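You operate a simulated robot arm through the tools that you are given. There is no shell and no other tool. Be economical: measure what you need, move in short steps, check, and stop when the job is done.

Carry out the task below with a simulated two-armed robot. There is one attempt and no reset: what you move stays moved.

JOB
Dry the damp tea leaf at 40 C and take it out.
Fine: heat off once the lamp turns green and before the drawer opens; dish on the blue tile; shut the drawer again.

Only the result counts: the job must be done as asked and must still hold three seconds after the hand-in. Knocking over, shifting, dropping, spilling or breaking anything else fails it.

ROBOT AND FRAMES
Two 7-joint arms with fingered hands on one trunk, on a base that drives. Base frame: it is fixed to the floor where the robot stands at the start and does not move with it; the origin is under the middle of the robot, x ahead of it, y to its left, z up; the surface under the hand at the start is at about z = 880. Units: mm, rad, N and s.
The left shoulder is at the start at [79, 125, 1118], the right one opposite. With the tool pointing down near the work surface each hand reaches from about 460 to 820 mm from the robot's upright axis, wherever it stands, measured 20 degrees to its own side. Places, roughly: blue hood [500, 400, 900]; blue tile [600, -200, 900]; clamp knob [500, 1800, 900]; dryer [600, -100, 900]; dryer drawer [500, -100, 900]; grind dial [500, 800, 1000]; heat dial [500, -100, 1000]; shaker switch [500, 1700, 900]; tapper lever [500, 1200, 1000]; yellow button [400, 400, 900]. Payload 3.6 kg a hand.
The TCP of each hand is the grasp point between the finger pads, 30 mm short of the fingertips. In the tool frame z runs along the fingers and y along their closing line. The gripper opens to 104 mm. The gripper's body begins 35 mm behind the TCP. The gripper is a hand of 4 fingers: y runs from the thumb to the fingers, the wrist lies at [-15, -104, -178] in the tool frame.
Orientation is told as [roll, pitch, yaw] about the base's x, y, z axes, in that order, counted from this pose: with the fingers straight down and the wrist toward the robot, the tool's x, y and z point along [0, 1, 0], [1, 0, 0] and [0, 0, -1] of the base frame.

CONTROLS
- The arms move only by the tool nudge_tool. It takes "left_motion", "right_motion" or both (then of equal length, played together; a hand with none holds still); each is a list of rows, each a list of 6 numbers: the shift along the tool's x, y, z in units of 25 mm (1.0 is 25 mm), then the turn, a rotation vector about the tool's x, y, z in units of 8 degrees (1.0 is 8 degrees). In form: [[x, y, z, wx, wy, wz], ...]. A call has 1 to 8 rows; each row shifts and turns the commanded pose from where the row before left it, along the tool's axes as they then stand. A call with a number of a shift or a turn outside -1 to 1 is refused whole. Rows are played at 5 a second. More than 50 mm and 0.15 rad between two rows, and nothing of the call is played. A pose out of reach is approached as far as the arm can. The call stops where the force on the tool passes 40 N (or 10 N more than at its start, if that is more) or the arm is blocked; 0.2 s more then pass. In this call time passes only in rows, and 0.2 s behind the last. It gives the time, the measured TCP pose, the force on the tool (base axes), the opening and the grip force at its end, in the units of the frame above (readings bear some noise), with the torque about the TCP (base axes, N m) and any sound that the robot's microphone picked up.
- Cameras (640 x 400 px; columns grow to the right, rows downward): "scene" is now at [189.7, -33.8, 1284.3]; the picture's right is [-0.26, -0.97, 0.00], its down [-0.22, 0.06, -0.97] and it looks along [0.94, -0.25, -0.23] (base axes); focal length 214 px, centre (320, 200). "left" rides on the left gripper at [-61, -92, -130] in its tool frame; the picture's right is [-0.81, -0.28, 0.52], its down [0.53, -0.71, 0.46] and it looks along [0.24, 0.64, 0.72] (tool axes); focal length 275 px, centre (320, 200). "right" rides on the right gripper at [61, -92, -130] in its tool frame; the picture's right is [-0.81, 0.27, -0.52], its down [-0.53, -0.71, 0.46] and it looks along [-0.24, 0.64, 0.72] (tool axes); focal length 275 px, centre (320, 200). There is no depth. A picture from a camera that has moved, and an enlarged one, comes with that camera's place and axes in the base frame and with its lens. The place of the scene camera against the robot may be out by one fixed shift of up to 18 mm in any direction.
- capture(camera): a new picture of that camera. No time passes.
- slide_trunk(by): slides the trunk up (or, below 0, down) by that many mm; the arms and the scene camera ride with it, the base frame stays. It gives what a move gives, with no picture.
- base_move(legs): drives the robot by 1 to 6 legs, each [ahead, left, turn to the left] in mm, mm and rad, along the robot's own axes; the way and the turn of a leg run together, so that a leg with both is an arc; at most 1500 mm and 3.142 rad a leg. The arms and the cameras ride along, it lands a little off, and it stops where it bumps. It gives what a move gives.
- set_fingers(index, middle, ring, thumb_bend, thumb_turn, hand): sets how far each is bent, from 0 (flat) to 100 (curled in); at 30 the hand is open as for a grip, at 70 the pads meet at the TCP. One left out holds its place. A second passes; each finger stops where it meets its share of the squeeze, and holds until it gets a number again. It is the only way to open and close the hand. It gives what a move gives, with no picture; readings hold the bend of each and the force on the fingers (four entries, about 0 where the hand has none), thumb and palm. thumb_turn goes from beside the hand (0) to across from the fingers (100), as for a grip.
- head_to(pan, tilt): turns the head with the scene camera to pan (to the left, within 1.396 rad either way) and tilt (down, from -0.506 to 1.204), counted from straight ahead of the robot. It gives what a move gives.
- enlarge(camera, box): a new picture of the part [left, top, right, bottom] of that camera's present view, enlarged. No time passes.
- job_done(): hands the job in; it is judged then, once.

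Go step by step. Nothing tells you exact positions but the pictures and the camera data: compare them with the known pose of the tool, close in by small moves and look again before you grip or let go. The budget is 120 turns and 92 pictures, counting those below and the enlarged ones. Unless the task says otherwise, let go and move clear before handing in, and close with one line.

The tools are called after "Call:" as a command line: name --argument value ..., lists and objects as JSON in quotes. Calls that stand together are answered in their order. nudge_tool: Moves the arms, as the interface text tells. Its arguments: {"type":"object","properties":{"left_motion":{"type":"array"},"right_motion":{"type":"array"}},"required":[]} The other tools are called the same way: slide_trunk (by) slides the trunk up or down; set_fingers (index, middle, ring, thumb_bend, thumb_turn, hand) moves the fingers one by one; base_move (legs) drives the base; head_to (pan, tilt) turns the head that bears the scene camera; capture (camera) takes a picture; enlarge (camera, box) takes an enlarged picture of a part of a camera's view; job_done () hands the job in.

At the start:

```text
time: 0.0
left_tool_pos: [592.6, 94.7, 1257.0]
left_ee_rot: [0.0, 0.0, 0.0]
left_ft_force: [-0.3, 1.3, 0.6]
left_moment: [-0.02, 0.02, -0.01]
left_finger_gap: 103.7
left_finger_force: 0.1
left_shape: jaw
left_bend: [30.0, 30.0, 30.0, 30.0, 98.0]
left_finger forces: [0.0, 0.1, 0.0, 0.0, 0.0, 0.0]
right_tool_pos: [338.2, -248.5, 1331.0]
right_ee_rot: [0.0, -0.001, 0.0]
right_ft_force: [0.3, -0.3, 0.5]
right_moment: [0.0, 0.0, 0.02]
right_finger_gap: 104.0
right_finger_force: 0.0
right_shape: jaw
right_bend: [30.0, 30.0, 30.0, 30.0, 98.0]
right_finger forces: [0.0, 0.0, 0.1, 0.0, 0.0, 0.0]
trunk travel left (down, up): [-350.0, 186.0]
robot x, y, heading: [3.1, -2.3, 0.001]
head pan, tilt: [-0.262, 0.234]
```

scene: 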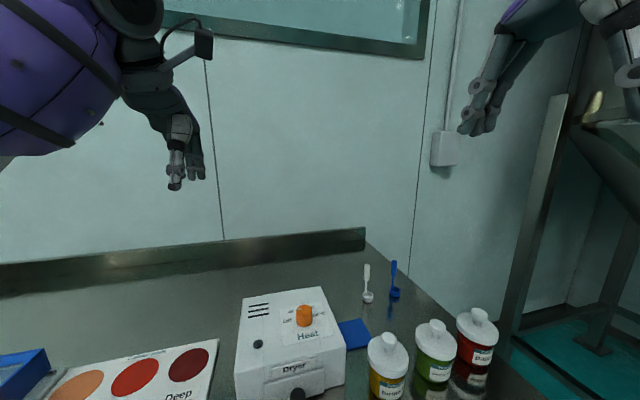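
right: 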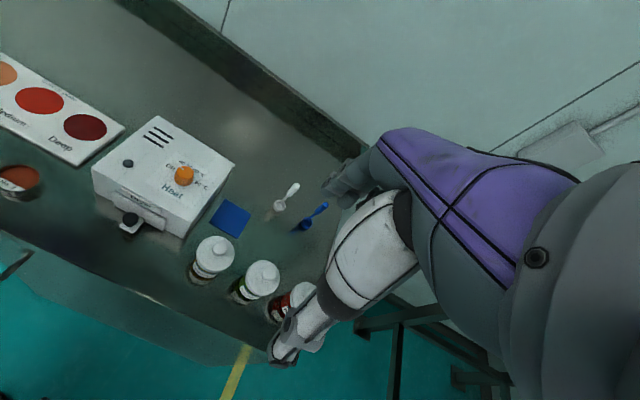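
left: 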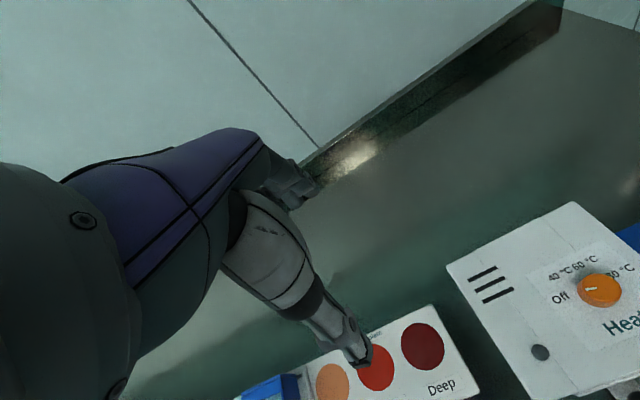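

I see the dryer with an orange heat dial on top, a front drawer knob, a blue tile to the right of it. I'll tilt the head down to look at the dryer more closely.

Call:
head_to --pan -0.26 --tilt 0.75

Call:
capture --camera "scene"

Call:
enlarge --camera "left" --box '[440, 200, 640, 400]'

```text
time: 0.9
left_tool_pos: [593.1, 94.6, 1258.0]
left_ee_rot: [0.0, 0.0, 0.0]
left_ft_force: [-0.2, -0.4, -0.1]
left_moment: [0.01, -0.01, 0.0]
left_finger_gap: 103.5
left_finger_force: 0.0
left_shape: jaw
left_bend: [30.0, 30.0, 30.0, 30.0, 98.0]
left_finger forces: [0.0, 0.1, 0.0, 0.1, 0.1, 0.0]
right_tool_pos: [337.2, -251.2, 1328.9]
right_ee_rot: [-0.002, -0.001, -0.002]
right_ft_force: [0.4, 0.6, 0.5]
right_moment: [-0.01, -0.01, -0.01]
right_finger_gap: 103.6
right_finger_force: 0.0
right_shape: jaw
right_bend: [30.0, 30.0, 30.0, 30.0, 98.0]
right_finger forces: [0.0, 0.0, 0.0, 0.1, 0.1, 0.0]
trunk travel left (down, up): [-350.0, 186.0]
robot x, y, heading: [2.8, -0.1, 0.003]
head pan, tilt: [-0.26, 0.75]
```

```text
88 pictures are left
camera scene: at [179.6, -30.9, 1237.8], right [-0.26, -0.97, 0.0], down [-0.66, 0.18, -0.73], along [0.71, -0.19, -0.68], focal length 214 px, centre (320, 200)
```

scene: 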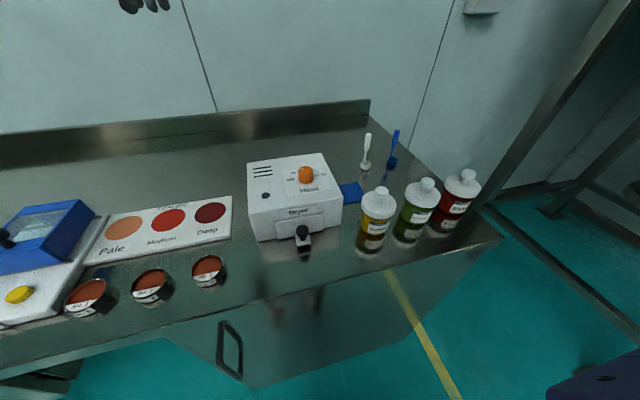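

```text
2.00 times, centred on (540, 300) of left
camera zoom: at [501.1, 32.5, 1388.7], right [-0.28, -0.81, -0.52], down [-0.71, 0.53, -0.46], along [0.64, 0.24, -0.72], focal length 551 px, centre (-120, 0)
```

zoom: 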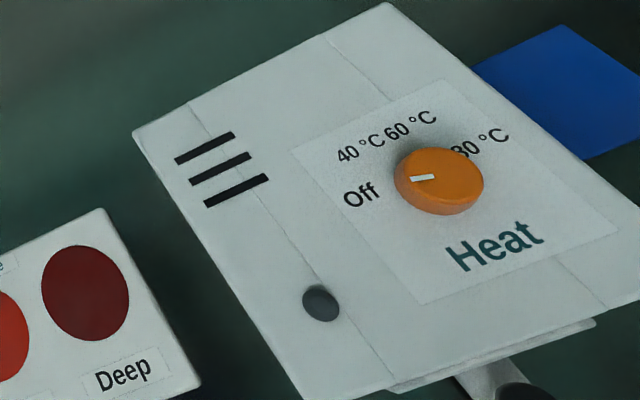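

Dial is roughly at (535, -82, 990), pointer at Off. I'll look at the drawer, tile and surroundings in more detail.

Call:
enlarge --camera "scene" --box '[230, 130, 390, 270]'

Call:
enlarge --camera "right" --box '[80, 100, 260, 250]'

```text
2.86 times, centred on (310, 200) of scene
camera zoom: at [179.6, -30.9, 1237.8], right [-0.26, -0.97, 0.0], down [-0.66, 0.18, -0.73], along [0.71, -0.19, -0.68], focal length 613 px, centre (349, 200)
```

zoom: 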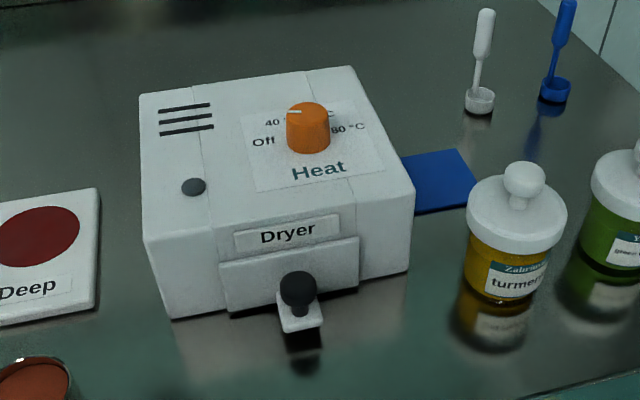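

```text
2.67 times, centred on (170, 175) of right
camera zoom: at [246.0, -189.3, 1460.6], right [0.27, -0.81, 0.52], down [-0.71, -0.53, -0.46], along [0.64, -0.24, -0.72], focal length 734 px, centre (720, 267)
```

zoom: 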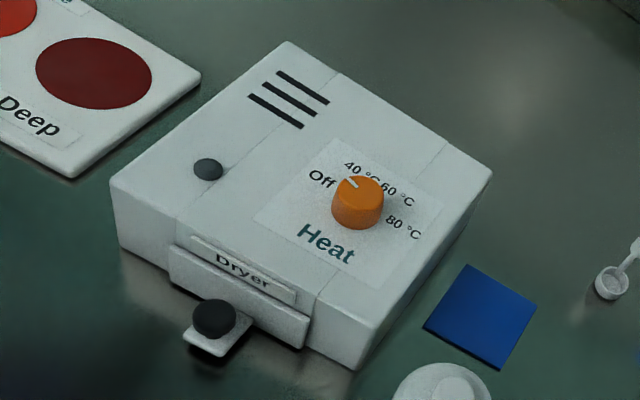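

The dryer appears axis-aligned (x≈470–634, y≈-141–34), with the dial at ~(535,-86), the drawer knob at ~(447,-51) and the tile at ~(562,-196). The drawer would pull out too close to the robot, so I back up 150 mm first.

Call:
base_move --legs '[[-150, 0, 0]]'

Call:
capture --camera "scene"

```text
time: 2.3
left_tool_pos: [443.1, 94.3, 1257.8]
left_ee_rot: [0.0, 0.0, 0.0]
left_ft_force: [0.1, 0.2, 1.4]
left_moment: [0.01, 0.0, 0.04]
left_finger_gap: 103.6
left_finger_force: 0.1
left_shape: jaw
left_bend: [30.0, 30.0, 30.0, 30.0, 98.0]
left_finger forces: [0.1, 0.0, 0.0, 0.0, 0.0, 0.1]
right_tool_pos: [188.5, -250.5, 1329.6]
right_ee_rot: [0.001, 0.0, 0.0]
right_ft_force: [-0.3, 0.8, -0.6]
right_moment: [0.01, -0.03, 0.0]
right_finger_gap: 103.8
right_finger_force: 0.1
right_shape: jaw
right_bend: [30.0, 30.0, 30.0, 30.0, 98.0]
right_finger forces: [0.0, 0.1, 0.1, 0.2, 0.0, 0.0]
trunk travel left (down, up): [-350.0, 186.0]
robot x, y, heading: [-146.8, 2.9, 0.007]
head pan, tilt: [-0.26, 0.75]
```

```text
84 pictures are left
camera scene: at [30.2, -30.9, 1237.8], right [-0.26, -0.97, 0.0], down [-0.66, 0.18, -0.73], along [0.71, -0.19, -0.68], focal length 214 px, centre (320, 200)
```

scene: 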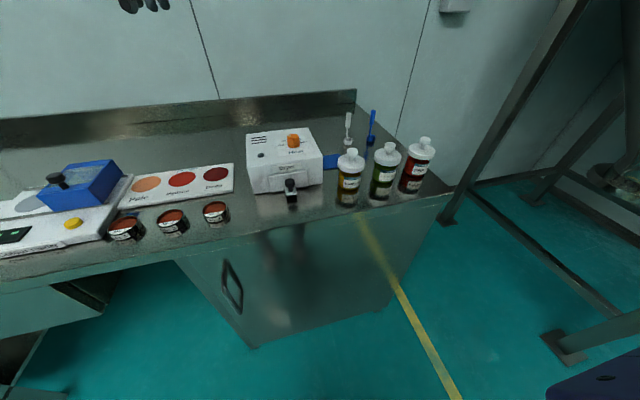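

Now moving the right hand above the dial (and the left hand out of the way).

Call:
nudge_tool --right_motion '[[0.47, 1, 0.5, 0, 0, 0], [0.47, 1, 0.5, 0, 0, 0], [0.47, 1, 0.5, 0, 0, 0], [0.47, 1, 0.5, 0, 0, 0], [0.47, 1, 0.5, 0, 0, 0], [0.47, 1, 0.5, 0, 0, 0], [0.47, 1, 0.5, 0, 0, 0], [0.47, 1, 0.5, 0, 0, 0]]' --left_motion '[[0.8, -0.4, 0, 0, 0, 0], [0.8, -0.4, 0, 0, 0, 0], [0.8, -0.4, 0, 0, 0, 0], [0.8, -0.4, 0, 0, 0, 0], [0.8, -0.4, 0, 0, 0, 0], [0.8, -0.4, 0, 0, 0, 0], [0.8, -0.4, 0, 0, 0, 0], [0.8, -0.4, 0, 0, 0, 0]]'

Call:
nudge_tool --right_motion '[[0.47, 1, 0.5, 0, 0, 0], [0.47, 1, 0.5, 0, 0, 0], [0.47, 1, 0.5, 0, 0, 0], [0.47, 1, 0.5, 0, 0, 0], [0.3, 1, 0.4, 0, 0, 0]]'

Call:
capture --camera "right"

```text
time: 4.1
left_tool_pos: [363.1, 256.6, 1257.0]
left_ee_rot: [0.001, 0.0, 0.001]
left_ft_force: [1.0, -0.4, 0.4]
left_moment: [0.0, 0.02, 0.02]
left_finger_gap: 103.4
left_finger_force: 0.0
left_shape: jaw
left_bend: [30.0, 30.0, 30.0, 30.0, 98.0]
left_finger forces: [0.1, 0.0, 0.0, 0.0, 0.0, 0.0]
right_tool_pos: [389.5, -154.4, 1230.5]
right_ee_rot: [0.001, 0.001, 0.0]
right_ft_force: [-0.2, 0.3, -0.5]
right_moment: [0.01, 0.04, -0.01]
right_finger_gap: 103.8
right_finger_force: 0.2
right_shape: jaw
right_bend: [30.0, 30.0, 30.0, 30.0, 98.0]
right_finger forces: [0.1, 0.0, 0.0, 0.0, 0.0, 0.0]
trunk travel left (down, up): [-350.0, 186.0]
robot x, y, heading: [-146.8, -0.4, 0.003]
head pan, tilt: [-0.26, 0.75]
```

```text
time: 5.3
left_tool_pos: [363.7, 256.3, 1256.7]
left_ee_rot: [0.001, -0.001, -0.001]
left_ft_force: [0.4, -0.2, -0.1]
left_moment: [0.02, -0.01, -0.02]
left_finger_gap: 103.9
left_finger_force: 0.1
left_shape: jaw
left_bend: [30.0, 30.0, 30.0, 30.0, 98.0]
left_finger forces: [0.1, 0.0, 0.1, 0.0, 0.1, 0.0]
right_tool_pos: [454.0, -133.1, 1199.0]
right_ee_rot: [0.002, 0.001, -0.002]
right_ft_force: [0.0, 0.2, 0.1]
right_moment: [0.03, 0.03, 0.0]
right_finger_gap: 103.7
right_finger_force: 0.0
right_shape: jaw
right_bend: [30.0, 30.0, 30.0, 30.0, 98.0]
right_finger forces: [0.0, 0.1, 0.0, 0.1, 0.0, 0.0]
right hand out of reach, approached as far as the arm can: row 3, 4, 5
trunk travel left (down, up): [-350.0, 186.0]
robot x, y, heading: [-150.6, 1.2, -0.003]
head pan, tilt: [-0.26, 0.75]
```

```text
83 pictures are left
camera right: at [363.2, -72.5, 1329.0], right [0.27, -0.81, 0.52], down [-0.72, -0.53, -0.46], along [0.64, -0.24, -0.72], focal length 275 px, centre (320, 200)
```

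right: 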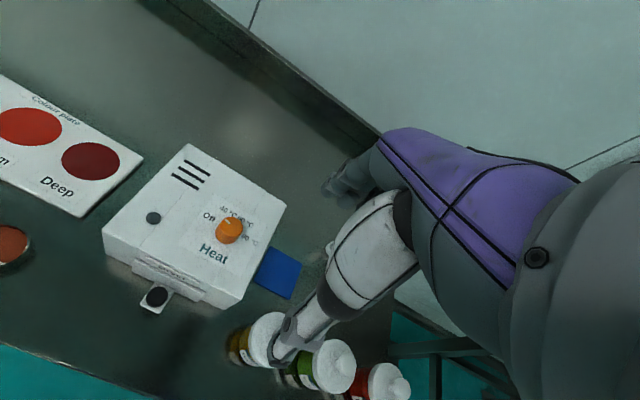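

The hand hit the reach limit at this height; going lower should help. Dial refined to ≈(538,-84).

Call:
nudge_tool --right_motion '[[0, 0, 0.5, 0, 0, 0]]'

```text
time: 5.7
left_tool_pos: [363.9, 256.1, 1255.6]
left_ee_rot: [-0.001, -0.002, 0.0]
left_ft_force: [1.0, -1.0, 0.8]
left_moment: [-0.02, 0.0, 0.02]
left_finger_gap: 103.8
left_finger_force: 0.0
left_shape: jaw
left_bend: [30.0, 30.0, 30.0, 30.0, 98.0]
left_finger forces: [0.0, 0.0, 0.0, 0.1, 0.1, 0.1]
right_tool_pos: [454.6, -132.3, 1186.8]
right_ee_rot: [-0.001, 0.0, -0.002]
right_ft_force: [0.2, -0.4, -0.1]
right_moment: [0.02, 0.07, -0.02]
right_finger_gap: 103.8
right_finger_force: 0.1
right_shape: jaw
right_bend: [30.0, 30.0, 30.0, 30.0, 98.0]
right_finger forces: [0.1, 0.0, 0.1, 0.1, 0.0, 0.0]
trunk travel left (down, up): [-350.0, 186.0]
robot x, y, heading: [-149.4, 3.5, 0.003]
head pan, tilt: [-0.26, 0.75]
```

Relative to the actual pose, good. Going down, then forward.

Call:
nudge_tool --right_motion '[[0, 0, 1, 0, 0, 0], [0.3, 0.2, 1, 0, 0, 0], [0.4, 0.5, 1, 0, 0, 0], [0.4, 0.8, 0.4, 0, 0, 0], [0.4, 0.9, 0, 0, 0, 0], [0.4, 0.9, 0, 0, 0, 0]]'

Call:
capture --camera "scene"

```text
time: 7.1
left_tool_pos: [363.8, 255.1, 1256.8]
left_ee_rot: [0.001, 0.001, -0.001]
left_ft_force: [-0.5, 0.8, 0.0]
left_moment: [0.0, 0.03, -0.02]
left_finger_gap: 103.7
left_finger_force: 0.0
left_shape: jaw
left_bend: [30.0, 30.0, 30.0, 30.0, 98.0]
left_finger forces: [0.0, 0.0, 0.1, 0.1, 0.0, 0.1]
right_tool_pos: [485.0, -119.9, 1109.7]
right_ee_rot: [-0.001, 0.003, -0.002]
right_ft_force: [0.0, 0.5, 0.0]
right_moment: [0.02, -0.02, 0.02]
right_finger_gap: 103.8
right_finger_force: 0.0
right_shape: jaw
right_bend: [30.0, 30.0, 30.0, 30.0, 98.0]
right_finger forces: [0.0, 0.0, 0.0, 0.0, 0.0, 0.0]
right hand out of reach, approached as far as the arm can: row 4, 5, 6
trunk travel left (down, up): [-350.0, 186.0]
robot x, y, heading: [-149.8, -0.8, -0.004]
head pan, tilt: [-0.26, 0.75]
```

```text
82 pictures are left
camera scene: at [30.8, -31.0, 1237.7], right [-0.26, -0.97, 0.0], down [-0.66, 0.18, -0.73], along [0.71, -0.19, -0.68], focal length 214 px, centre (320, 200)
```

scene: 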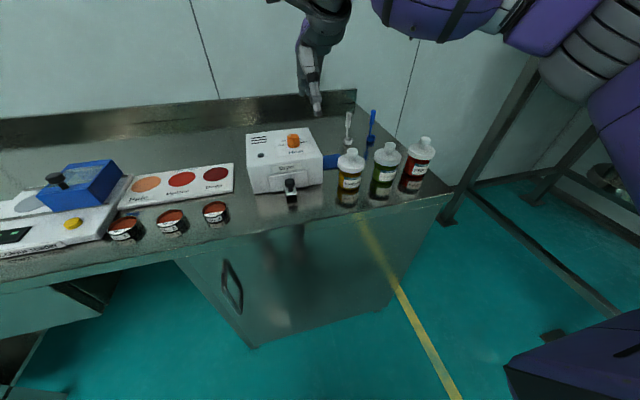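

The arm is short of reach; I drive forward 90 mm (the hand rides high above everything).

Call:
base_move --legs '[[90, 0, 0]]'

```text
time: 8.2
left_tool_pos: [454.7, 256.1, 1256.0]
left_ee_rot: [-0.001, 0.001, 0.0]
left_ft_force: [0.2, -0.8, -0.2]
left_moment: [-0.02, 0.02, 0.02]
left_finger_gap: 103.8
left_finger_force: 0.1
left_shape: jaw
left_bend: [30.0, 30.0, 30.0, 30.0, 98.0]
left_finger forces: [0.0, 0.0, 0.1, 0.0, 0.0, 0.0]
right_tool_pos: [576.5, -120.1, 1109.4]
right_ee_rot: [0.0, 0.001, 0.001]
right_ft_force: [0.3, 0.0, 0.0]
right_moment: [-0.03, -0.01, 0.01]
right_finger_gap: 103.8
right_finger_force: 0.2
right_shape: jaw
right_bend: [30.0, 30.0, 30.0, 30.0, 98.0]
right_finger forces: [0.1, 0.0, 0.0, 0.0, 0.1, 0.0]
trunk travel left (down, up): [-350.0, 186.0]
robot x, y, heading: [-63.8, 0.1, 0.005]
head pan, tilt: [-0.26, 0.75]
```

Moving over the dial and turning to yaw +45°, so the clockwise turn ends near yaw 0.

Call:
nudge_tool --right_motion '[[0.72, -0.77, 0.5, 0, 0, 0], [0.72, -0.77, 0.5, 0, 0, 0], [0, 0, 0, 0, 0, -0.94], [0, 0, 0, 0, 0, -0.94], [0, 0, 0, 0, 0, -0.94], [0, 0, 0, 0, 0, -0.94], [0, 0, 0, 0, 0, -0.94], [0, 0, 0, 0, 0, -0.94]]'

Call:
capture --camera "right"

Call:
capture --camera "scene"

```text
time: 10.0
left_tool_pos: [453.8, 255.8, 1256.6]
left_ee_rot: [-0.001, 0.0, -0.001]
left_ft_force: [-0.8, 0.3, -0.1]
left_moment: [-0.02, -0.01, -0.01]
left_finger_gap: 103.8
left_finger_force: 0.0
left_shape: jaw
left_bend: [30.0, 30.0, 30.0, 30.0, 98.0]
left_finger forces: [0.0, 0.0, 0.0, 0.1, 0.0, 0.0]
right_tool_pos: [536.6, -82.8, 1083.7]
right_ee_rot: [-0.002, -0.001, 0.723]
right_ft_force: [0.2, 0.4, 0.2]
right_moment: [-0.03, 0.04, 0.0]
right_finger_gap: 103.8
right_finger_force: 0.1
right_shape: jaw
right_bend: [30.0, 30.0, 30.0, 30.0, 98.0]
right_finger forces: [0.1, 0.1, 0.0, 0.0, 0.1, 0.0]
right hand out of reach, approached as far as the arm can: row 8
trunk travel left (down, up): [-350.0, 186.0]
robot x, y, heading: [-60.5, -2.3, -0.001]
head pan, tilt: [-0.26, 0.75]
```

```text
81 pictures are left
camera right: at [428.2, -99.2, 1215.2], right [0.74, -0.43, 0.52], down [-0.18, -0.87, -0.46], along [0.64, 0.24, -0.72], focal length 275 px, centre (320, 200)
```

right: 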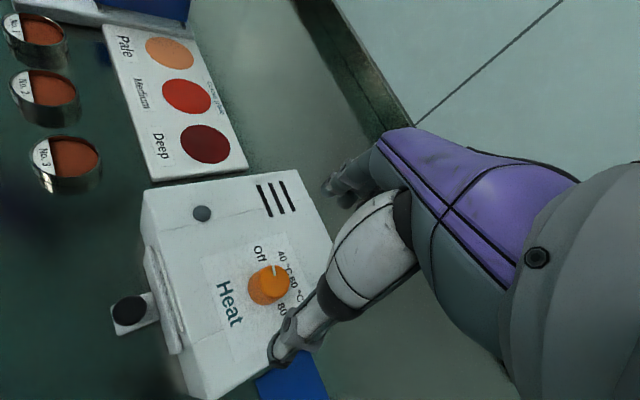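

```text
80 pictures are left
camera scene: at [122.0, -30.9, 1237.7], right [-0.26, -0.97, 0.0], down [-0.66, 0.18, -0.73], along [0.71, -0.19, -0.68], focal length 214 px, centre (320, 200)
```

scene: 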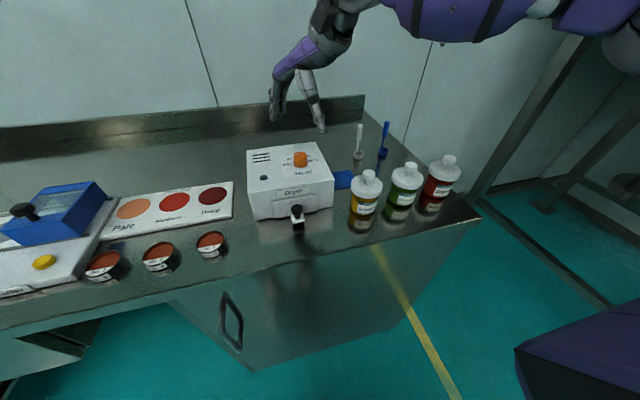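

The dial is directly below the TCP (538.5,-83). I back off the wrist limit slightly and descend to about z=1005.

Call:
nudge_tool --right_motion '[[-0.05, 0.06, 0.8, 0, 0, 0.45], [0, 0, 0.8, 0, 0, 0], [0, 0, 0.8, 0, 0, 0], [0, 0, 0.4, 0, 0, 0]]'

Call:
capture --camera "right"

Call:
enlarge --camera "scene" --box '[220, 100, 380, 240]'

```text
time: 11.0
left_tool_pos: [454.5, 255.6, 1257.0]
left_ee_rot: [-0.001, -0.001, 0.0]
left_ft_force: [-0.1, -0.4, -0.1]
left_moment: [-0.03, -0.01, 0.02]
left_finger_gap: 103.6
left_finger_force: 0.1
left_shape: jaw
left_bend: [30.0, 30.0, 30.0, 30.0, 98.0]
left_finger forces: [0.0, 0.0, 0.0, 0.0, 0.1, 0.0]
right_tool_pos: [540.0, -84.4, 1014.2]
right_ee_rot: [0.001, 0.0, 0.657]
right_ft_force: [-0.9, -0.5, 0.3]
right_moment: [0.0, 0.0, 0.0]
right_finger_gap: 103.8
right_finger_force: 0.0
right_shape: jaw
right_bend: [30.0, 30.0, 30.0, 30.0, 98.0]
right_finger forces: [0.1, 0.0, 0.0, 0.0, 0.1, 0.0]
trunk travel left (down, up): [-350.0, 186.0]
robot x, y, heading: [-59.2, -2.4, 0.0]
head pan, tilt: [-0.26, 0.75]
```

```text
79 pictures are left
camera right: at [429.7, -92.4, 1144.5], right [0.71, -0.47, 0.52], down [-0.24, -0.86, -0.46], along [0.66, 0.2, -0.72], focal length 275 px, centre (320, 200)
```

right: 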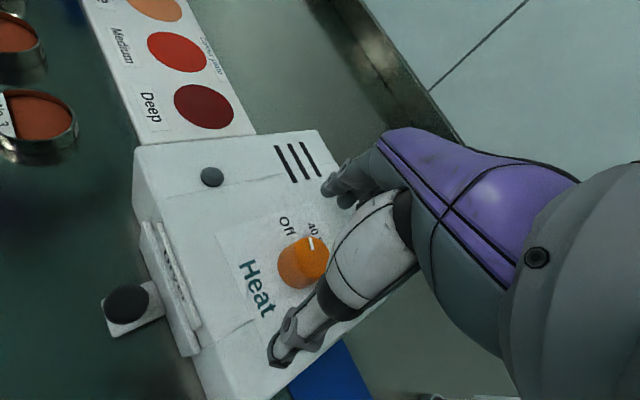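

```text
2.86 times, centred on (300, 170) of scene
camera zoom: at [121.9, -30.8, 1237.7], right [-0.26, -0.97, 0.0], down [-0.66, 0.18, -0.73], along [0.71, -0.19, -0.68], focal length 613 px, centre (377, 286)
```

zoom: 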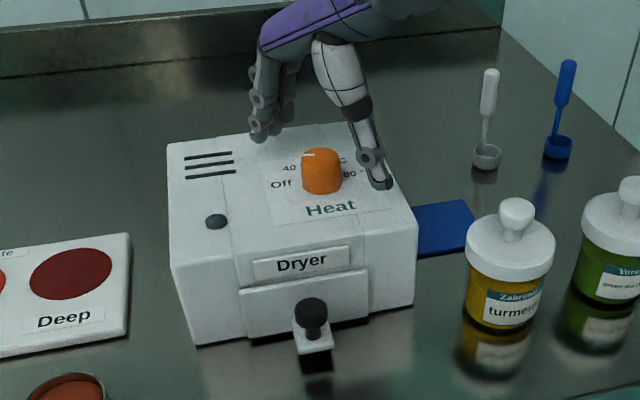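

Thumb and fingers straddle the dial. Lowering 10 mm more, then closing gently in stages.

Call:
nudge_tool --right_motion '[[0.04, -0.08, 0.4, 0, 0, 0]]'

Call:
set_fingers --hand "right" --index 50 --middle 50 --ring 50 --thumb_bend 50

Call:
capture --camera "right"

Call:
enlarge --camera "scene" --box '[220, 100, 380, 240]'

```text
time: 11.4
left_tool_pos: [455.2, 255.7, 1256.2]
left_ee_rot: [0.0, 0.0, 0.001]
left_ft_force: [0.1, -0.7, -0.1]
left_moment: [-0.02, 0.01, 0.01]
left_finger_gap: 103.7
left_finger_force: 0.1
left_shape: jaw
left_bend: [30.0, 30.0, 30.0, 30.0, 98.0]
left_finger forces: [0.0, 0.0, 0.0, 0.0, 0.0, 0.0]
right_tool_pos: [537.7, -85.2, 1005.6]
right_ee_rot: [0.001, 0.0, 0.66]
right_ft_force: [0.1, 0.4, 0.0]
right_moment: [0.0, -0.01, 0.0]
right_finger_gap: 103.2
right_finger_force: 0.1
right_shape: jaw
right_bend: [30.0, 30.0, 30.0, 30.0, 98.0]
right_finger forces: [0.1, 0.1, 0.1, 0.0, 0.0, 0.1]
trunk travel left (down, up): [-350.0, 186.0]
robot x, y, heading: [-58.1, 0.9, 0.004]
head pan, tilt: [-0.26, 0.75]
```

```text
time: 12.4
left_tool_pos: [454.5, 256.1, 1256.9]
left_ee_rot: [-0.001, 0.0, -0.001]
left_ft_force: [-0.2, 0.5, -0.7]
left_moment: [0.01, -0.05, 0.02]
left_finger_gap: 103.5
left_finger_force: 0.1
left_shape: jaw
left_bend: [30.0, 30.0, 30.0, 30.0, 98.0]
left_finger forces: [0.1, 0.1, 0.0, 0.0, 0.0, 0.1]
right_tool_pos: [538.5, -85.0, 1003.6]
right_ee_rot: [0.0, 0.001, 0.66]
right_ft_force: [-0.9, -0.1, -0.1]
right_moment: [-0.03, 0.02, 0.03]
right_finger_gap: 52.7
right_finger_force: 0.0
right_shape: fingers
right_bend: [50.0, 50.0, 50.0, 50.0, 98.0]
right_finger forces: [0.0, 0.0, 0.0, 0.1, 0.0, 0.1]
trunk travel left (down, up): [-350.0, 186.0]
robot x, y, heading: [-58.7, 0.6, -0.001]
head pan, tilt: [-0.26, 0.75]
```

```text
77 pictures are left
camera right: at [427.5, -93.2, 1134.7], right [0.71, -0.47, 0.52], down [-0.24, -0.86, -0.46], along [0.66, 0.2, -0.72], focal length 275 px, centre (320, 200)
```

right: 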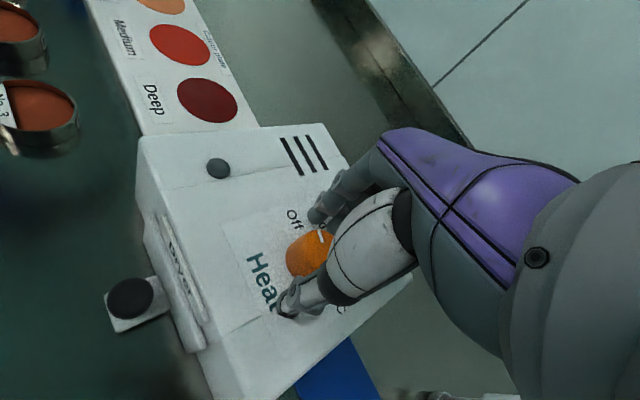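

```text
2.86 times, centred on (300, 170) of scene
camera zoom: at [121.9, -30.8, 1237.7], right [-0.26, -0.97, 0.0], down [-0.66, 0.18, -0.73], along [0.71, -0.19, -0.68], focal length 613 px, centre (377, 286)
```

zoom: 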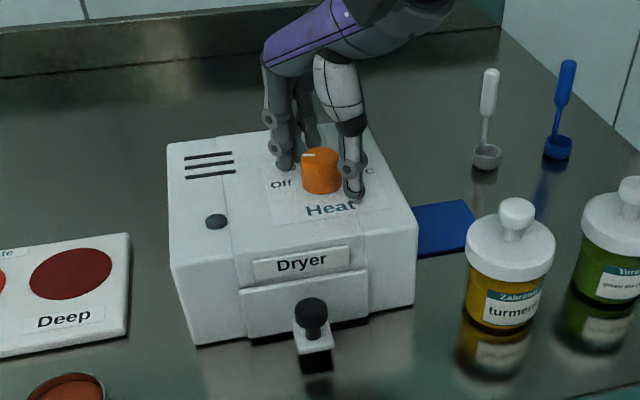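

Well-centred. Closing onto the dial.

Call:
set_fingers --hand "right" --index 65 --middle 65 --ring 65 --thumb_bend 65

Call:
enlarge --camera "scene" --box '[260, 120, 360, 200]'

```text
time: 13.4
left_tool_pos: [455.0, 256.4, 1255.9]
left_ee_rot: [-0.001, -0.001, 0.0]
left_ft_force: [0.3, 0.1, 0.3]
left_moment: [-0.02, 0.01, 0.03]
left_finger_gap: 103.7
left_finger_force: 0.1
left_shape: jaw
left_bend: [30.0, 30.0, 30.0, 30.0, 98.0]
left_finger forces: [0.1, 0.1, 0.1, 0.0, 0.0, 0.0]
right_tool_pos: [538.3, -84.2, 1004.7]
right_ee_rot: [0.0, 0.0, 0.659]
right_ft_force: [4.7, 2.5, 0.1]
right_moment: [0.06, -0.09, 0.02]
right_finger_gap: 23.7
right_finger_force: 4.7
right_shape: fingers
right_bend: [60.0, 62.0, 65.0, 62.0, 97.0]
right_finger forces: [3.6, 3.6, 0.0, 0.1, 2.2, 0.0]
trunk travel left (down, up): [-350.0, 186.0]
robot x, y, heading: [-55.3, -1.0, 0.005]
head pan, tilt: [-0.26, 0.75]
```

```text
5.00 times, centred on (310, 160) of scene
camera zoom: at [122.4, -30.5, 1237.6], right [-0.26, -0.97, 0.0], down [-0.66, 0.17, -0.73], along [0.71, -0.19, -0.68], focal length 1072 px, centre (370, 400)
```

zoom: 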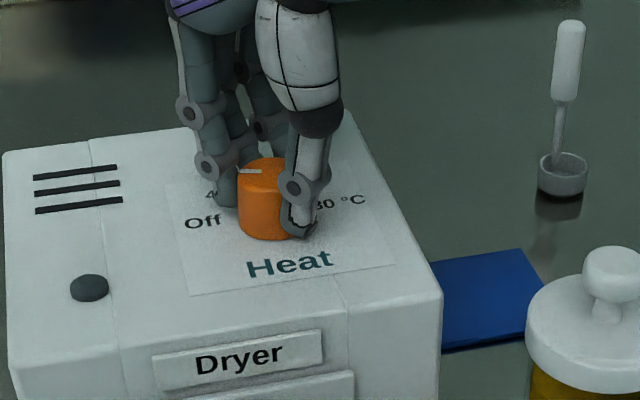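

Contact made; increasing thumb squeeze to balance.

Call:
set_fingers --hand "right" --index 70 --middle 70 --thumb_bend 75

Call:
nudge_tool --right_motion '[[0, 0, 0, 0, 0, 0.5], [0, 0, 0, 0, 0, 0.5], [0, 0, 0, 0, 0, 0.5]]'

Call:
enlarge --camera "scene" --box '[260, 120, 360, 200]'

```text
time: 14.4
left_tool_pos: [454.0, 256.8, 1255.6]
left_ee_rot: [0.0, 0.0, 0.001]
left_ft_force: [-0.5, -0.5, 0.8]
left_moment: [0.0, -0.01, 0.01]
left_finger_gap: 103.7
left_finger_force: 0.1
left_shape: jaw
left_bend: [30.0, 30.0, 30.0, 30.0, 98.0]
left_finger forces: [0.1, 0.1, 0.1, 0.0, 0.0, 0.0]
right_tool_pos: [538.5, -85.6, 1003.7]
right_ee_rot: [-0.001, 0.0, 0.658]
right_ft_force: [4.7, 0.6, 0.2]
right_moment: [0.01, -0.21, -0.01]
right_finger_gap: 21.2
right_finger_force: 12.5
right_shape: fingers
right_bend: [60.0, 63.0, 65.0, 65.0, 97.0]
right_finger forces: [7.4, 7.4, 0.1, 0.0, 9.7, 0.0]
trunk travel left (down, up): [-350.0, 186.0]
robot x, y, heading: [-59.9, -0.0, 0.003]
head pan, tilt: [-0.26, 0.75]
```

```text
time: 15.2
left_tool_pos: [454.9, 255.7, 1254.8]
left_ee_rot: [0.0, 0.002, 0.0]
left_ft_force: [-0.2, 0.0, -0.3]
left_moment: [0.01, -0.01, 0.01]
left_finger_gap: 103.7
left_finger_force: 0.2
left_shape: jaw
left_bend: [30.0, 30.0, 30.0, 30.0, 98.0]
left_finger forces: [0.0, 0.0, 0.1, 0.1, 0.1, 0.0]
right_tool_pos: [538.3, -83.8, 1003.5]
right_ee_rot: [-0.002, -0.001, 0.447]
right_ft_force: [5.6, -0.9, 0.2]
right_moment: [-0.02, -0.19, -0.02]
right_finger_gap: 21.4
right_finger_force: 12.9
right_shape: fingers
right_bend: [60.0, 63.0, 65.0, 65.0, 96.0]
right_finger forces: [7.3, 7.6, 0.0, 0.0, 9.3, 0.0]
trunk travel left (down, up): [-350.0, 186.0]
robot x, y, heading: [-59.4, 3.7, 0.001]
head pan, tilt: [-0.26, 0.75]
```

```text
5.00 times, centred on (310, 160) of scene
camera zoom: at [122.6, -30.9, 1237.6], right [-0.26, -0.97, 0.0], down [-0.66, 0.18, -0.73], along [0.71, -0.19, -0.68], focal length 1072 px, centre (370, 400)
```

zoom: 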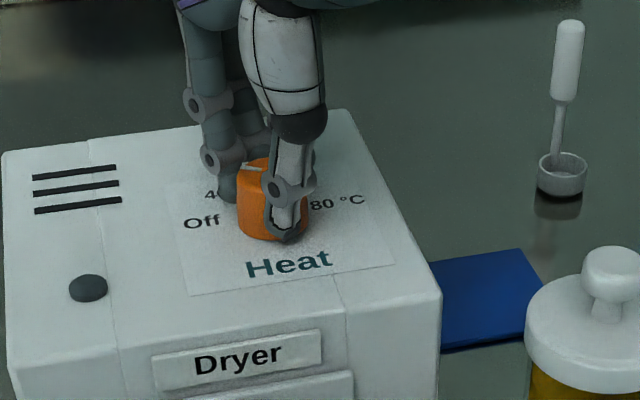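

The pointer is turning with the hand (12° done). Continuing ~33° more.

Call:
nudge_tool --right_motion '[[0, 0, 0, 0, 0, 0.8], [0, 0, 0, 0, 0, 0.8], [0, 0, 0, 0, 0, 0.8], [0, 0, 0, 0, 0, 0.8], [0, 0, 0, 0, 0, 0.8]]'

Call:
enlarge --camera "scene" --box '[260, 120, 360, 200]'

Call:
enlarge --camera "left" --box '[440, 200, 640, 400]'

```text
time: 16.4
left_tool_pos: [455.4, 256.2, 1255.8]
left_ee_rot: [-0.001, 0.002, 0.0]
left_ft_force: [-0.3, 0.5, -0.7]
left_moment: [0.0, 0.04, -0.02]
left_finger_gap: 103.8
left_finger_force: 0.0
left_shape: jaw
left_bend: [30.0, 30.0, 30.0, 30.0, 98.0]
left_finger forces: [0.0, 0.0, 0.0, 0.1, 0.0, 0.0]
right_tool_pos: [538.0, -84.4, 1005.5]
right_ee_rot: [0.0, 0.0, -0.112]
right_ft_force: [6.6, -0.9, -2.8]
right_moment: [-0.06, -0.25, 0.03]
right_finger_gap: 21.4
right_finger_force: 12.3
right_shape: fingers
right_bend: [60.0, 63.0, 65.0, 66.0, 96.0]
right_finger forces: [8.3, 7.2, 0.0, 0.0, 8.9, 0.0]
trunk travel left (down, up): [-350.0, 186.0]
robot x, y, heading: [-57.0, -0.8, -0.002]
head pan, tilt: [-0.26, 0.75]
```

```text
5.00 times, centred on (310, 160) of scene
camera zoom: at [123.0, -31.0, 1237.5], right [-0.26, -0.97, 0.0], down [-0.66, 0.18, -0.73], along [0.71, -0.19, -0.68], focal length 1072 px, centre (370, 400)
```

zoom: 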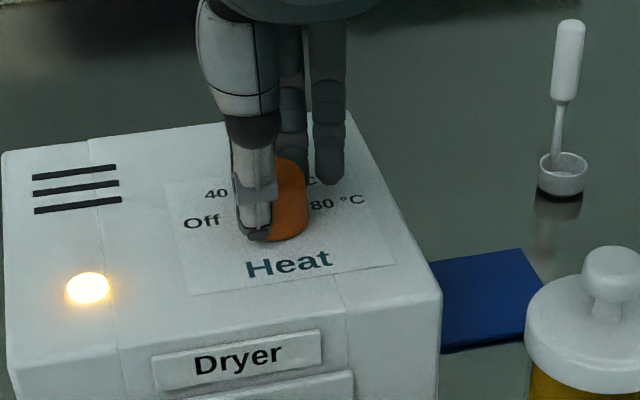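

```text
2.00 times, centred on (540, 300) of left
camera zoom: at [363.8, 194.1, 1387.7], right [-0.28, -0.81, -0.52], down [-0.71, 0.53, -0.45], along [0.64, 0.24, -0.73], focal length 551 px, centre (-120, 0)
```

zoom: 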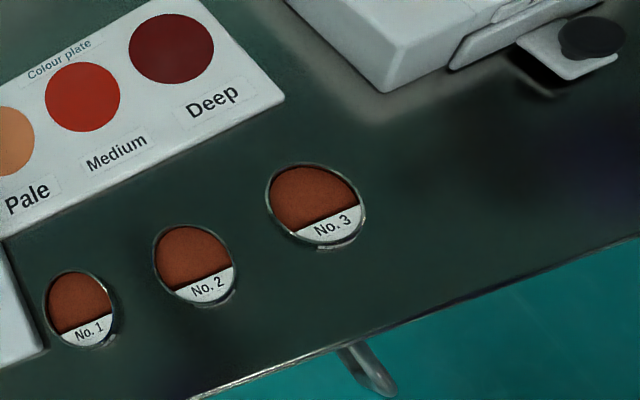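

The lamp lit amber. I check the pointer with the right hand's camera.

Call:
enlarge --camera "right" --box '[180, 150, 400, 350]'

```text
2.00 times, centred on (290, 250) of right
camera zoom: at [453.6, -13.9, 1135.2], right [0.18, -0.84, 0.52], down [-0.77, -0.45, -0.46], along [0.61, -0.31, -0.72], focal length 551 px, centre (380, 100)
```

zoom: 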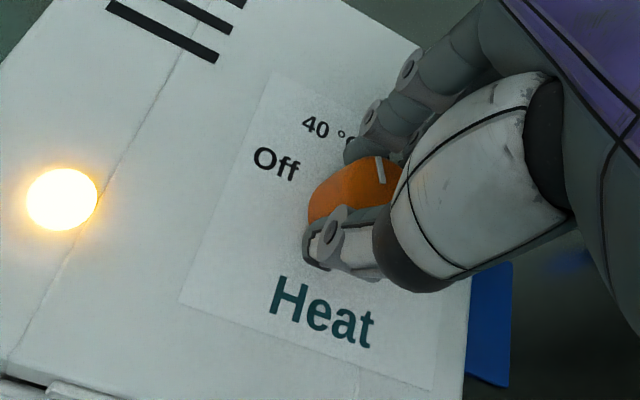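

Pointer is at 40 °C (~22°). Holding still and waiting for green.

Call:
nudge_tool --right_motion '[[0, 0, 0, 0, 0, 0], [0, 0, 0, 0, 0, 0], [0, 0, 0, 0, 0, 0], [0, 0, 0, 0, 0, 0], [0, 0, 0, 0, 0, 0], [0, 0, 0, 0, 0, 0], [0, 0, 0, 0, 0, 0], [0, 0, 0, 0, 0, 0]]'

Call:
nudge_tool --right_motion '[[0, 0, 0, 0, 0, 0], [0, 0, 0, 0, 0, 0], [0, 0, 0, 0, 0, 0], [0, 0, 0, 0, 0, 0], [0, 0, 0, 0, 0, 0], [0, 0, 0, 0, 0, 0], [0, 0, 0, 0, 0, 0], [0, 0, 0, 0, 0, 0]]'

Call:
enlarge --camera "scene" --box '[260, 120, 360, 200]'

```text
time: 18.2
left_tool_pos: [454.3, 256.8, 1257.3]
left_ee_rot: [-0.002, 0.001, 0.0]
left_ft_force: [-0.5, -0.1, 0.2]
left_moment: [0.02, -0.01, 0.04]
left_finger_gap: 103.7
left_finger_force: 0.0
left_shape: jaw
left_bend: [30.0, 30.0, 30.0, 30.0, 98.0]
left_finger forces: [0.0, 0.0, 0.0, 0.1, 0.0, 0.0]
right_tool_pos: [537.8, -84.0, 1004.8]
right_ee_rot: [0.0, -0.001, -0.112]
right_ft_force: [5.7, -1.5, -2.7]
right_moment: [-0.07, -0.22, 0.0]
right_finger_gap: 21.5
right_finger_force: 12.7
right_shape: fingers
right_bend: [60.0, 63.0, 65.0, 66.0, 96.0]
right_finger forces: [8.2, 7.2, 0.0, 0.1, 9.0, 0.0]
trunk travel left (down, up): [-350.0, 186.0]
robot x, y, heading: [-56.9, -2.1, -0.002]
head pan, tilt: [-0.26, 0.75]
```

```text
time: 20.0
left_tool_pos: [456.7, 256.8, 1256.4]
left_ee_rot: [0.0, 0.002, 0.0]
left_ft_force: [0.0, -0.8, 0.3]
left_moment: [0.0, -0.02, -0.03]
left_finger_gap: 103.7
left_finger_force: 0.1
left_shape: jaw
left_bend: [30.0, 30.0, 30.0, 30.0, 98.0]
left_finger forces: [0.0, 0.0, 0.0, 0.0, 0.1, 0.0]
right_tool_pos: [538.2, -83.8, 1005.1]
right_ee_rot: [0.0, 0.0, -0.11]
right_ft_force: [6.3, -0.9, -2.7]
right_moment: [-0.09, -0.2, -0.01]
right_finger_gap: 21.7
right_finger_force: 12.4
right_shape: fingers
right_bend: [60.0, 63.0, 65.0, 66.0, 96.0]
right_finger forces: [8.1, 7.2, 0.0, 0.1, 9.0, 0.0]
trunk travel left (down, up): [-350.0, 186.0]
robot x, y, heading: [-58.1, -0.4, 0.001]
head pan, tilt: [-0.26, 0.75]
```

```text
5.00 times, centred on (310, 160) of scene
camera zoom: at [122.9, -31.0, 1237.5], right [-0.26, -0.97, 0.0], down [-0.66, 0.18, -0.73], along [0.71, -0.19, -0.68], focal length 1072 px, centre (370, 400)
```

zoom: 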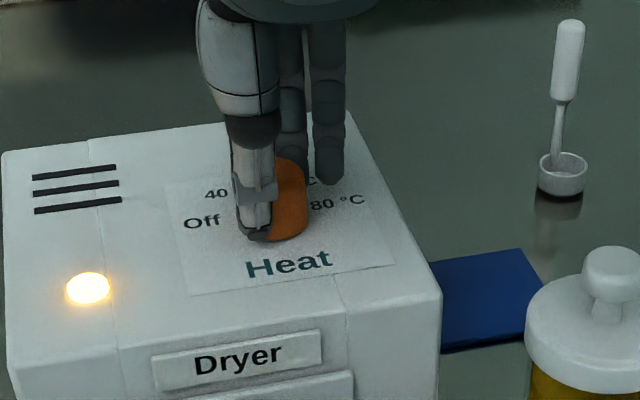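

Still amber; waiting more.

Call:
nudge_tool --right_motion '[[0, 0, 0, 0, 0, 0], [0, 0, 0, 0, 0, 0], [0, 0, 0, 0, 0, 0], [0, 0, 0, 0, 0, 0], [0, 0, 0, 0, 0, 0], [0, 0, 0, 0, 0, 0], [0, 0, 0, 0, 0, 0], [0, 0, 0, 0, 0, 0]]'

Call:
nudge_tool --right_motion '[[0, 0, 0, 0, 0, 0], [0, 0, 0, 0, 0, 0], [0, 0, 0, 0, 0, 0], [0, 0, 0, 0, 0, 0], [0, 0, 0, 0, 0, 0], [0, 0, 0, 0, 0, 0], [0, 0, 0, 0, 0, 0], [0, 0, 0, 0, 0, 0]]'

Call:
nudge_tool --right_motion '[[0, 0, 0, 0, 0, 0], [0, 0, 0, 0, 0, 0], [0, 0, 0, 0, 0, 0], [0, 0, 0, 0, 0, 0], [0, 0, 0, 0, 0, 0], [0, 0, 0, 0, 0, 0], [0, 0, 0, 0, 0, 0], [0, 0, 0, 0, 0, 0]]'

Call:
enlarge --camera "scene" --box '[260, 120, 360, 200]'

```text
time: 21.8
left_tool_pos: [454.2, 256.4, 1255.8]
left_ee_rot: [0.0, 0.0, -0.001]
left_ft_force: [-0.6, -0.3, 0.0]
left_moment: [-0.01, 0.01, 0.03]
left_finger_gap: 103.8
left_finger_force: 0.1
left_shape: jaw
left_bend: [30.0, 30.0, 30.0, 30.0, 98.0]
left_finger forces: [0.0, 0.1, 0.0, 0.1, 0.1, 0.0]
right_tool_pos: [537.1, -83.7, 1004.3]
right_ee_rot: [0.002, 0.0, -0.111]
right_ft_force: [7.2, -1.2, -2.8]
right_moment: [-0.09, -0.2, -0.03]
right_finger_gap: 21.5
right_finger_force: 12.5
right_shape: fingers
right_bend: [60.0, 63.0, 65.0, 66.0, 96.0]
right_finger forces: [8.2, 7.2, 0.0, 0.0, 9.0, 0.0]
trunk travel left (down, up): [-350.0, 186.0]
robot x, y, heading: [-58.9, 2.1, 0.002]
head pan, tilt: [-0.26, 0.75]
```

```text
time: 23.6
left_tool_pos: [455.7, 255.5, 1255.4]
left_ee_rot: [-0.001, -0.001, 0.0]
left_ft_force: [0.1, 0.7, 0.4]
left_moment: [-0.01, -0.01, -0.01]
left_finger_gap: 103.9
left_finger_force: 0.0
left_shape: jaw
left_bend: [30.0, 30.0, 30.0, 30.0, 98.0]
left_finger forces: [0.0, 0.0, 0.1, 0.0, 0.1, 0.1]
right_tool_pos: [537.8, -84.6, 1004.9]
right_ee_rot: [0.0, -0.001, -0.109]
right_ft_force: [6.3, -0.7, -3.1]
right_moment: [-0.02, -0.22, 0.03]
right_finger_gap: 21.4
right_finger_force: 12.2
right_shape: fingers
right_bend: [60.0, 63.0, 65.0, 66.0, 96.0]
right_finger forces: [8.2, 7.3, 0.1, 0.1, 9.0, 0.1]
trunk travel left (down, up): [-350.0, 186.0]
robot x, y, heading: [-53.1, 3.7, 0.006]
head pan, tilt: [-0.26, 0.75]
```

```text
time: 25.4
left_tool_pos: [455.0, 256.2, 1256.6]
left_ee_rot: [-0.001, 0.001, 0.002]
left_ft_force: [0.1, -1.0, 0.5]
left_moment: [0.02, -0.01, 0.01]
left_finger_gap: 103.9
left_finger_force: 0.1
left_shape: jaw
left_bend: [30.0, 30.0, 30.0, 30.0, 98.0]
left_finger forces: [0.0, 0.1, 0.1, 0.0, 0.0, 0.1]
right_tool_pos: [538.2, -84.9, 1004.3]
right_ee_rot: [0.001, -0.001, -0.109]
right_ft_force: [6.7, -1.6, -2.6]
right_moment: [-0.06, -0.24, -0.02]
right_finger_gap: 21.5
right_finger_force: 12.0
right_shape: fingers
right_bend: [60.0, 63.0, 65.0, 66.0, 96.0]
right_finger forces: [8.1, 7.3, 0.0, 0.0, 8.9, 0.0]
trunk travel left (down, up): [-350.0, 186.0]
robot x, y, heading: [-57.2, 2.2, -0.001]
head pan, tilt: [-0.26, 0.75]
```

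```text
5.00 times, centred on (310, 160) of scene
camera zoom: at [122.9, -31.0, 1237.5], right [-0.26, -0.97, 0.0], down [-0.66, 0.18, -0.73], along [0.71, -0.19, -0.68], focal length 1072 px, centre (370, 400)
```

zoom: 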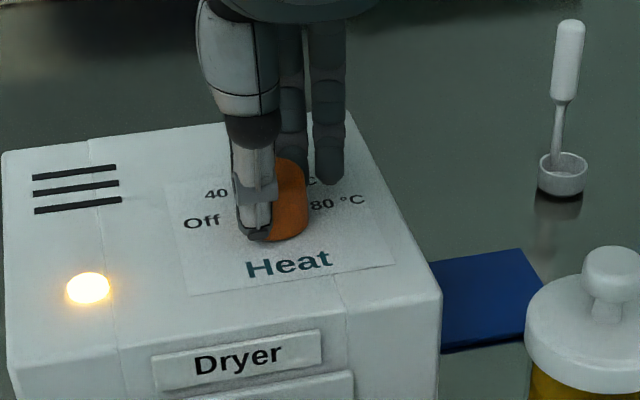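

Still amber; waiting longer.

Call:
nudge_tool --right_motion '[[0, 0, 0, 0, 0, 0], [0, 0, 0, 0, 0, 0], [0, 0, 0, 0, 0, 0], [0, 0, 0, 0, 0, 0], [0, 0, 0, 0, 0, 0], [0, 0, 0, 0, 0, 0], [0, 0, 0, 0, 0, 0], [0, 0, 0, 0, 0, 0]]'

Call:
nudge_tool --right_motion '[[0, 0, 0, 0, 0, 0], [0, 0, 0, 0, 0, 0], [0, 0, 0, 0, 0, 0], [0, 0, 0, 0, 0, 0], [0, 0, 0, 0, 0, 0], [0, 0, 0, 0, 0, 0], [0, 0, 0, 0, 0, 0], [0, 0, 0, 0, 0, 0]]'

Call:
nudge_tool --right_motion '[[0, 0, 0, 0, 0, 0], [0, 0, 0, 0, 0, 0], [0, 0, 0, 0, 0, 0], [0, 0, 0, 0, 0, 0], [0, 0, 0, 0, 0, 0], [0, 0, 0, 0, 0, 0], [0, 0, 0, 0, 0, 0], [0, 0, 0, 0, 0, 0]]'

Call:
enlarge --camera "scene" --box '[260, 120, 360, 200]'

```text
time: 27.2
left_tool_pos: [455.2, 256.1, 1256.0]
left_ee_rot: [0.0, 0.0, 0.0]
left_ft_force: [0.3, 1.0, 0.5]
left_moment: [0.02, 0.01, 0.01]
left_finger_gap: 103.8
left_finger_force: 0.0
left_shape: jaw
left_bend: [30.0, 30.0, 30.0, 30.0, 98.0]
left_finger forces: [0.0, 0.0, 0.1, 0.1, 0.0, 0.0]
right_tool_pos: [538.9, -83.2, 1004.7]
right_ee_rot: [-0.001, 0.0, -0.111]
right_ft_force: [6.1, -0.4, -3.1]
right_moment: [-0.08, -0.21, 0.01]
right_finger_gap: 21.3
right_finger_force: 12.4
right_shape: fingers
right_bend: [60.0, 63.0, 65.0, 66.0, 96.0]
right_finger forces: [8.2, 7.3, 0.0, 0.1, 9.0, 0.0]
trunk travel left (down, up): [-350.0, 186.0]
robot x, y, heading: [-61.3, 2.3, 0.002]
head pan, tilt: [-0.26, 0.75]
```

```text
time: 29.0
left_tool_pos: [455.4, 256.6, 1256.9]
left_ee_rot: [0.0, -0.001, 0.001]
left_ft_force: [-0.1, -0.1, -0.1]
left_moment: [0.02, 0.01, -0.03]
left_finger_gap: 103.8
left_finger_force: 0.0
left_shape: jaw
left_bend: [30.0, 30.0, 30.0, 30.0, 98.0]
left_finger forces: [0.0, 0.0, 0.0, 0.0, 0.0, 0.0]
right_tool_pos: [537.4, -83.2, 1004.5]
right_ee_rot: [0.0, 0.0, -0.109]
right_ft_force: [6.2, -0.9, -2.8]
right_moment: [-0.04, -0.22, 0.0]
right_finger_gap: 21.4
right_finger_force: 12.3
right_shape: fingers
right_bend: [60.0, 63.0, 65.0, 66.0, 96.0]
right_finger forces: [8.2, 7.2, 0.1, 0.1, 9.1, 0.1]
trunk travel left (down, up): [-350.0, 186.0]
robot x, y, heading: [-59.5, -4.1, 0.0]
head pan, tilt: [-0.26, 0.75]
```

```text
time: 30.8
left_tool_pos: [455.2, 254.8, 1255.7]
left_ee_rot: [-0.001, 0.0, -0.001]
left_ft_force: [0.0, 0.0, 0.2]
left_moment: [-0.01, -0.02, 0.0]
left_finger_gap: 103.8
left_finger_force: 0.0
left_shape: jaw
left_bend: [30.0, 30.0, 30.0, 30.0, 98.0]
left_finger forces: [0.0, 0.0, 0.0, 0.0, 0.0, 0.0]
right_tool_pos: [536.9, -84.1, 1004.5]
right_ee_rot: [0.001, -0.001, -0.11]
right_ft_force: [6.2, -1.9, -3.1]
right_moment: [-0.04, -0.2, -0.01]
right_finger_gap: 21.6
right_finger_force: 12.8
right_shape: fingers
right_bend: [60.0, 63.0, 65.0, 66.0, 96.0]
right_finger forces: [8.3, 7.3, 0.0, 0.0, 9.0, 0.1]
trunk travel left (down, up): [-350.0, 186.0]
robot x, y, heading: [-59.9, -2.7, 0.001]
head pan, tilt: [-0.26, 0.75]
```

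```text
5.00 times, centred on (310, 160) of scene
camera zoom: at [122.9, -31.0, 1237.5], right [-0.26, -0.97, 0.0], down [-0.66, 0.18, -0.73], along [0.71, -0.19, -0.68], focal length 1072 px, centre (370, 400)
```

zoom: 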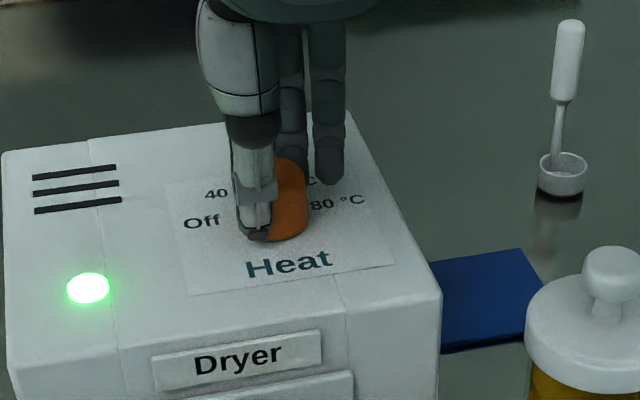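

Green. Turning the dial back counter-clockwise by ~45° to Off.

Call:
nudge_tool --right_motion '[[0, 0, 0, 0, 0, -0.95], [0, 0, 0, 0, 0, -0.95], [0, 0, 0, 0, 0, -0.95], [0, 0, 0, 0, 0, -0.95], [0, 0, 0, 0, 0, -0.95], [0, 0, 0, 0, 0, -0.95]]'

Call:
enlarge --camera "scene" --box '[260, 120, 360, 200]'

Call:
enlarge --camera "right" --box '[180, 150, 400, 350]'

```text
time: 32.2
left_tool_pos: [454.4, 256.6, 1256.2]
left_ee_rot: [0.001, 0.001, 0.0]
left_ft_force: [-0.2, 0.1, 0.5]
left_moment: [0.0, 0.0, -0.01]
left_finger_gap: 103.7
left_finger_force: 0.1
left_shape: jaw
left_bend: [30.0, 30.0, 30.0, 30.0, 98.0]
left_finger forces: [0.1, 0.0, 0.1, 0.1, 0.0, 0.0]
right_tool_pos: [537.4, -85.0, 1005.2]
right_ee_rot: [-0.001, -0.002, 0.687]
right_ft_force: [4.3, -3.5, -2.8]
right_moment: [-0.06, -0.17, 0.03]
right_finger_gap: 20.7
right_finger_force: 12.0
right_shape: fingers
right_bend: [60.0, 63.0, 65.0, 66.0, 96.0]
right_finger forces: [6.0, 8.1, 0.0, 0.0, 9.7, 0.0]
trunk travel left (down, up): [-350.0, 186.0]
robot x, y, heading: [-59.6, 1.3, -0.003]
head pan, tilt: [-0.26, 0.75]
```

```text
5.00 times, centred on (310, 160) of scene
camera zoom: at [122.7, -31.4, 1237.6], right [-0.26, -0.97, 0.0], down [-0.66, 0.18, -0.73], along [0.71, -0.19, -0.68], focal length 1072 px, centre (370, 400)
```

zoom: 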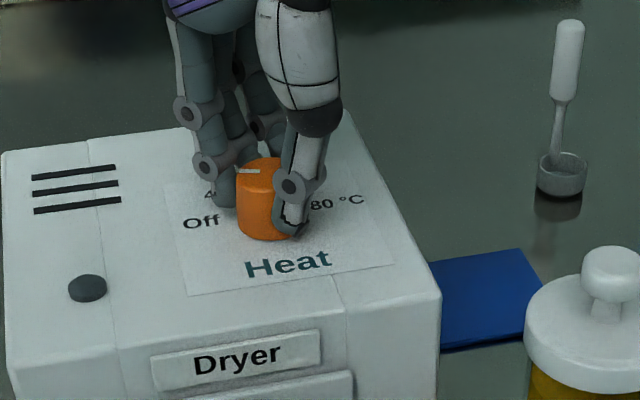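

```text
2.00 times, centred on (290, 250) of right
camera zoom: at [428.0, -96.2, 1135.2], right [0.73, -0.45, 0.52], down [-0.21, -0.86, -0.46], along [0.65, 0.22, -0.72], focal length 551 px, centre (380, 100)
```

zoom: 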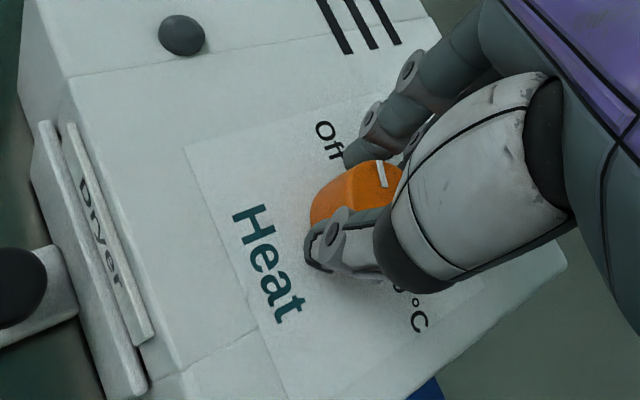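

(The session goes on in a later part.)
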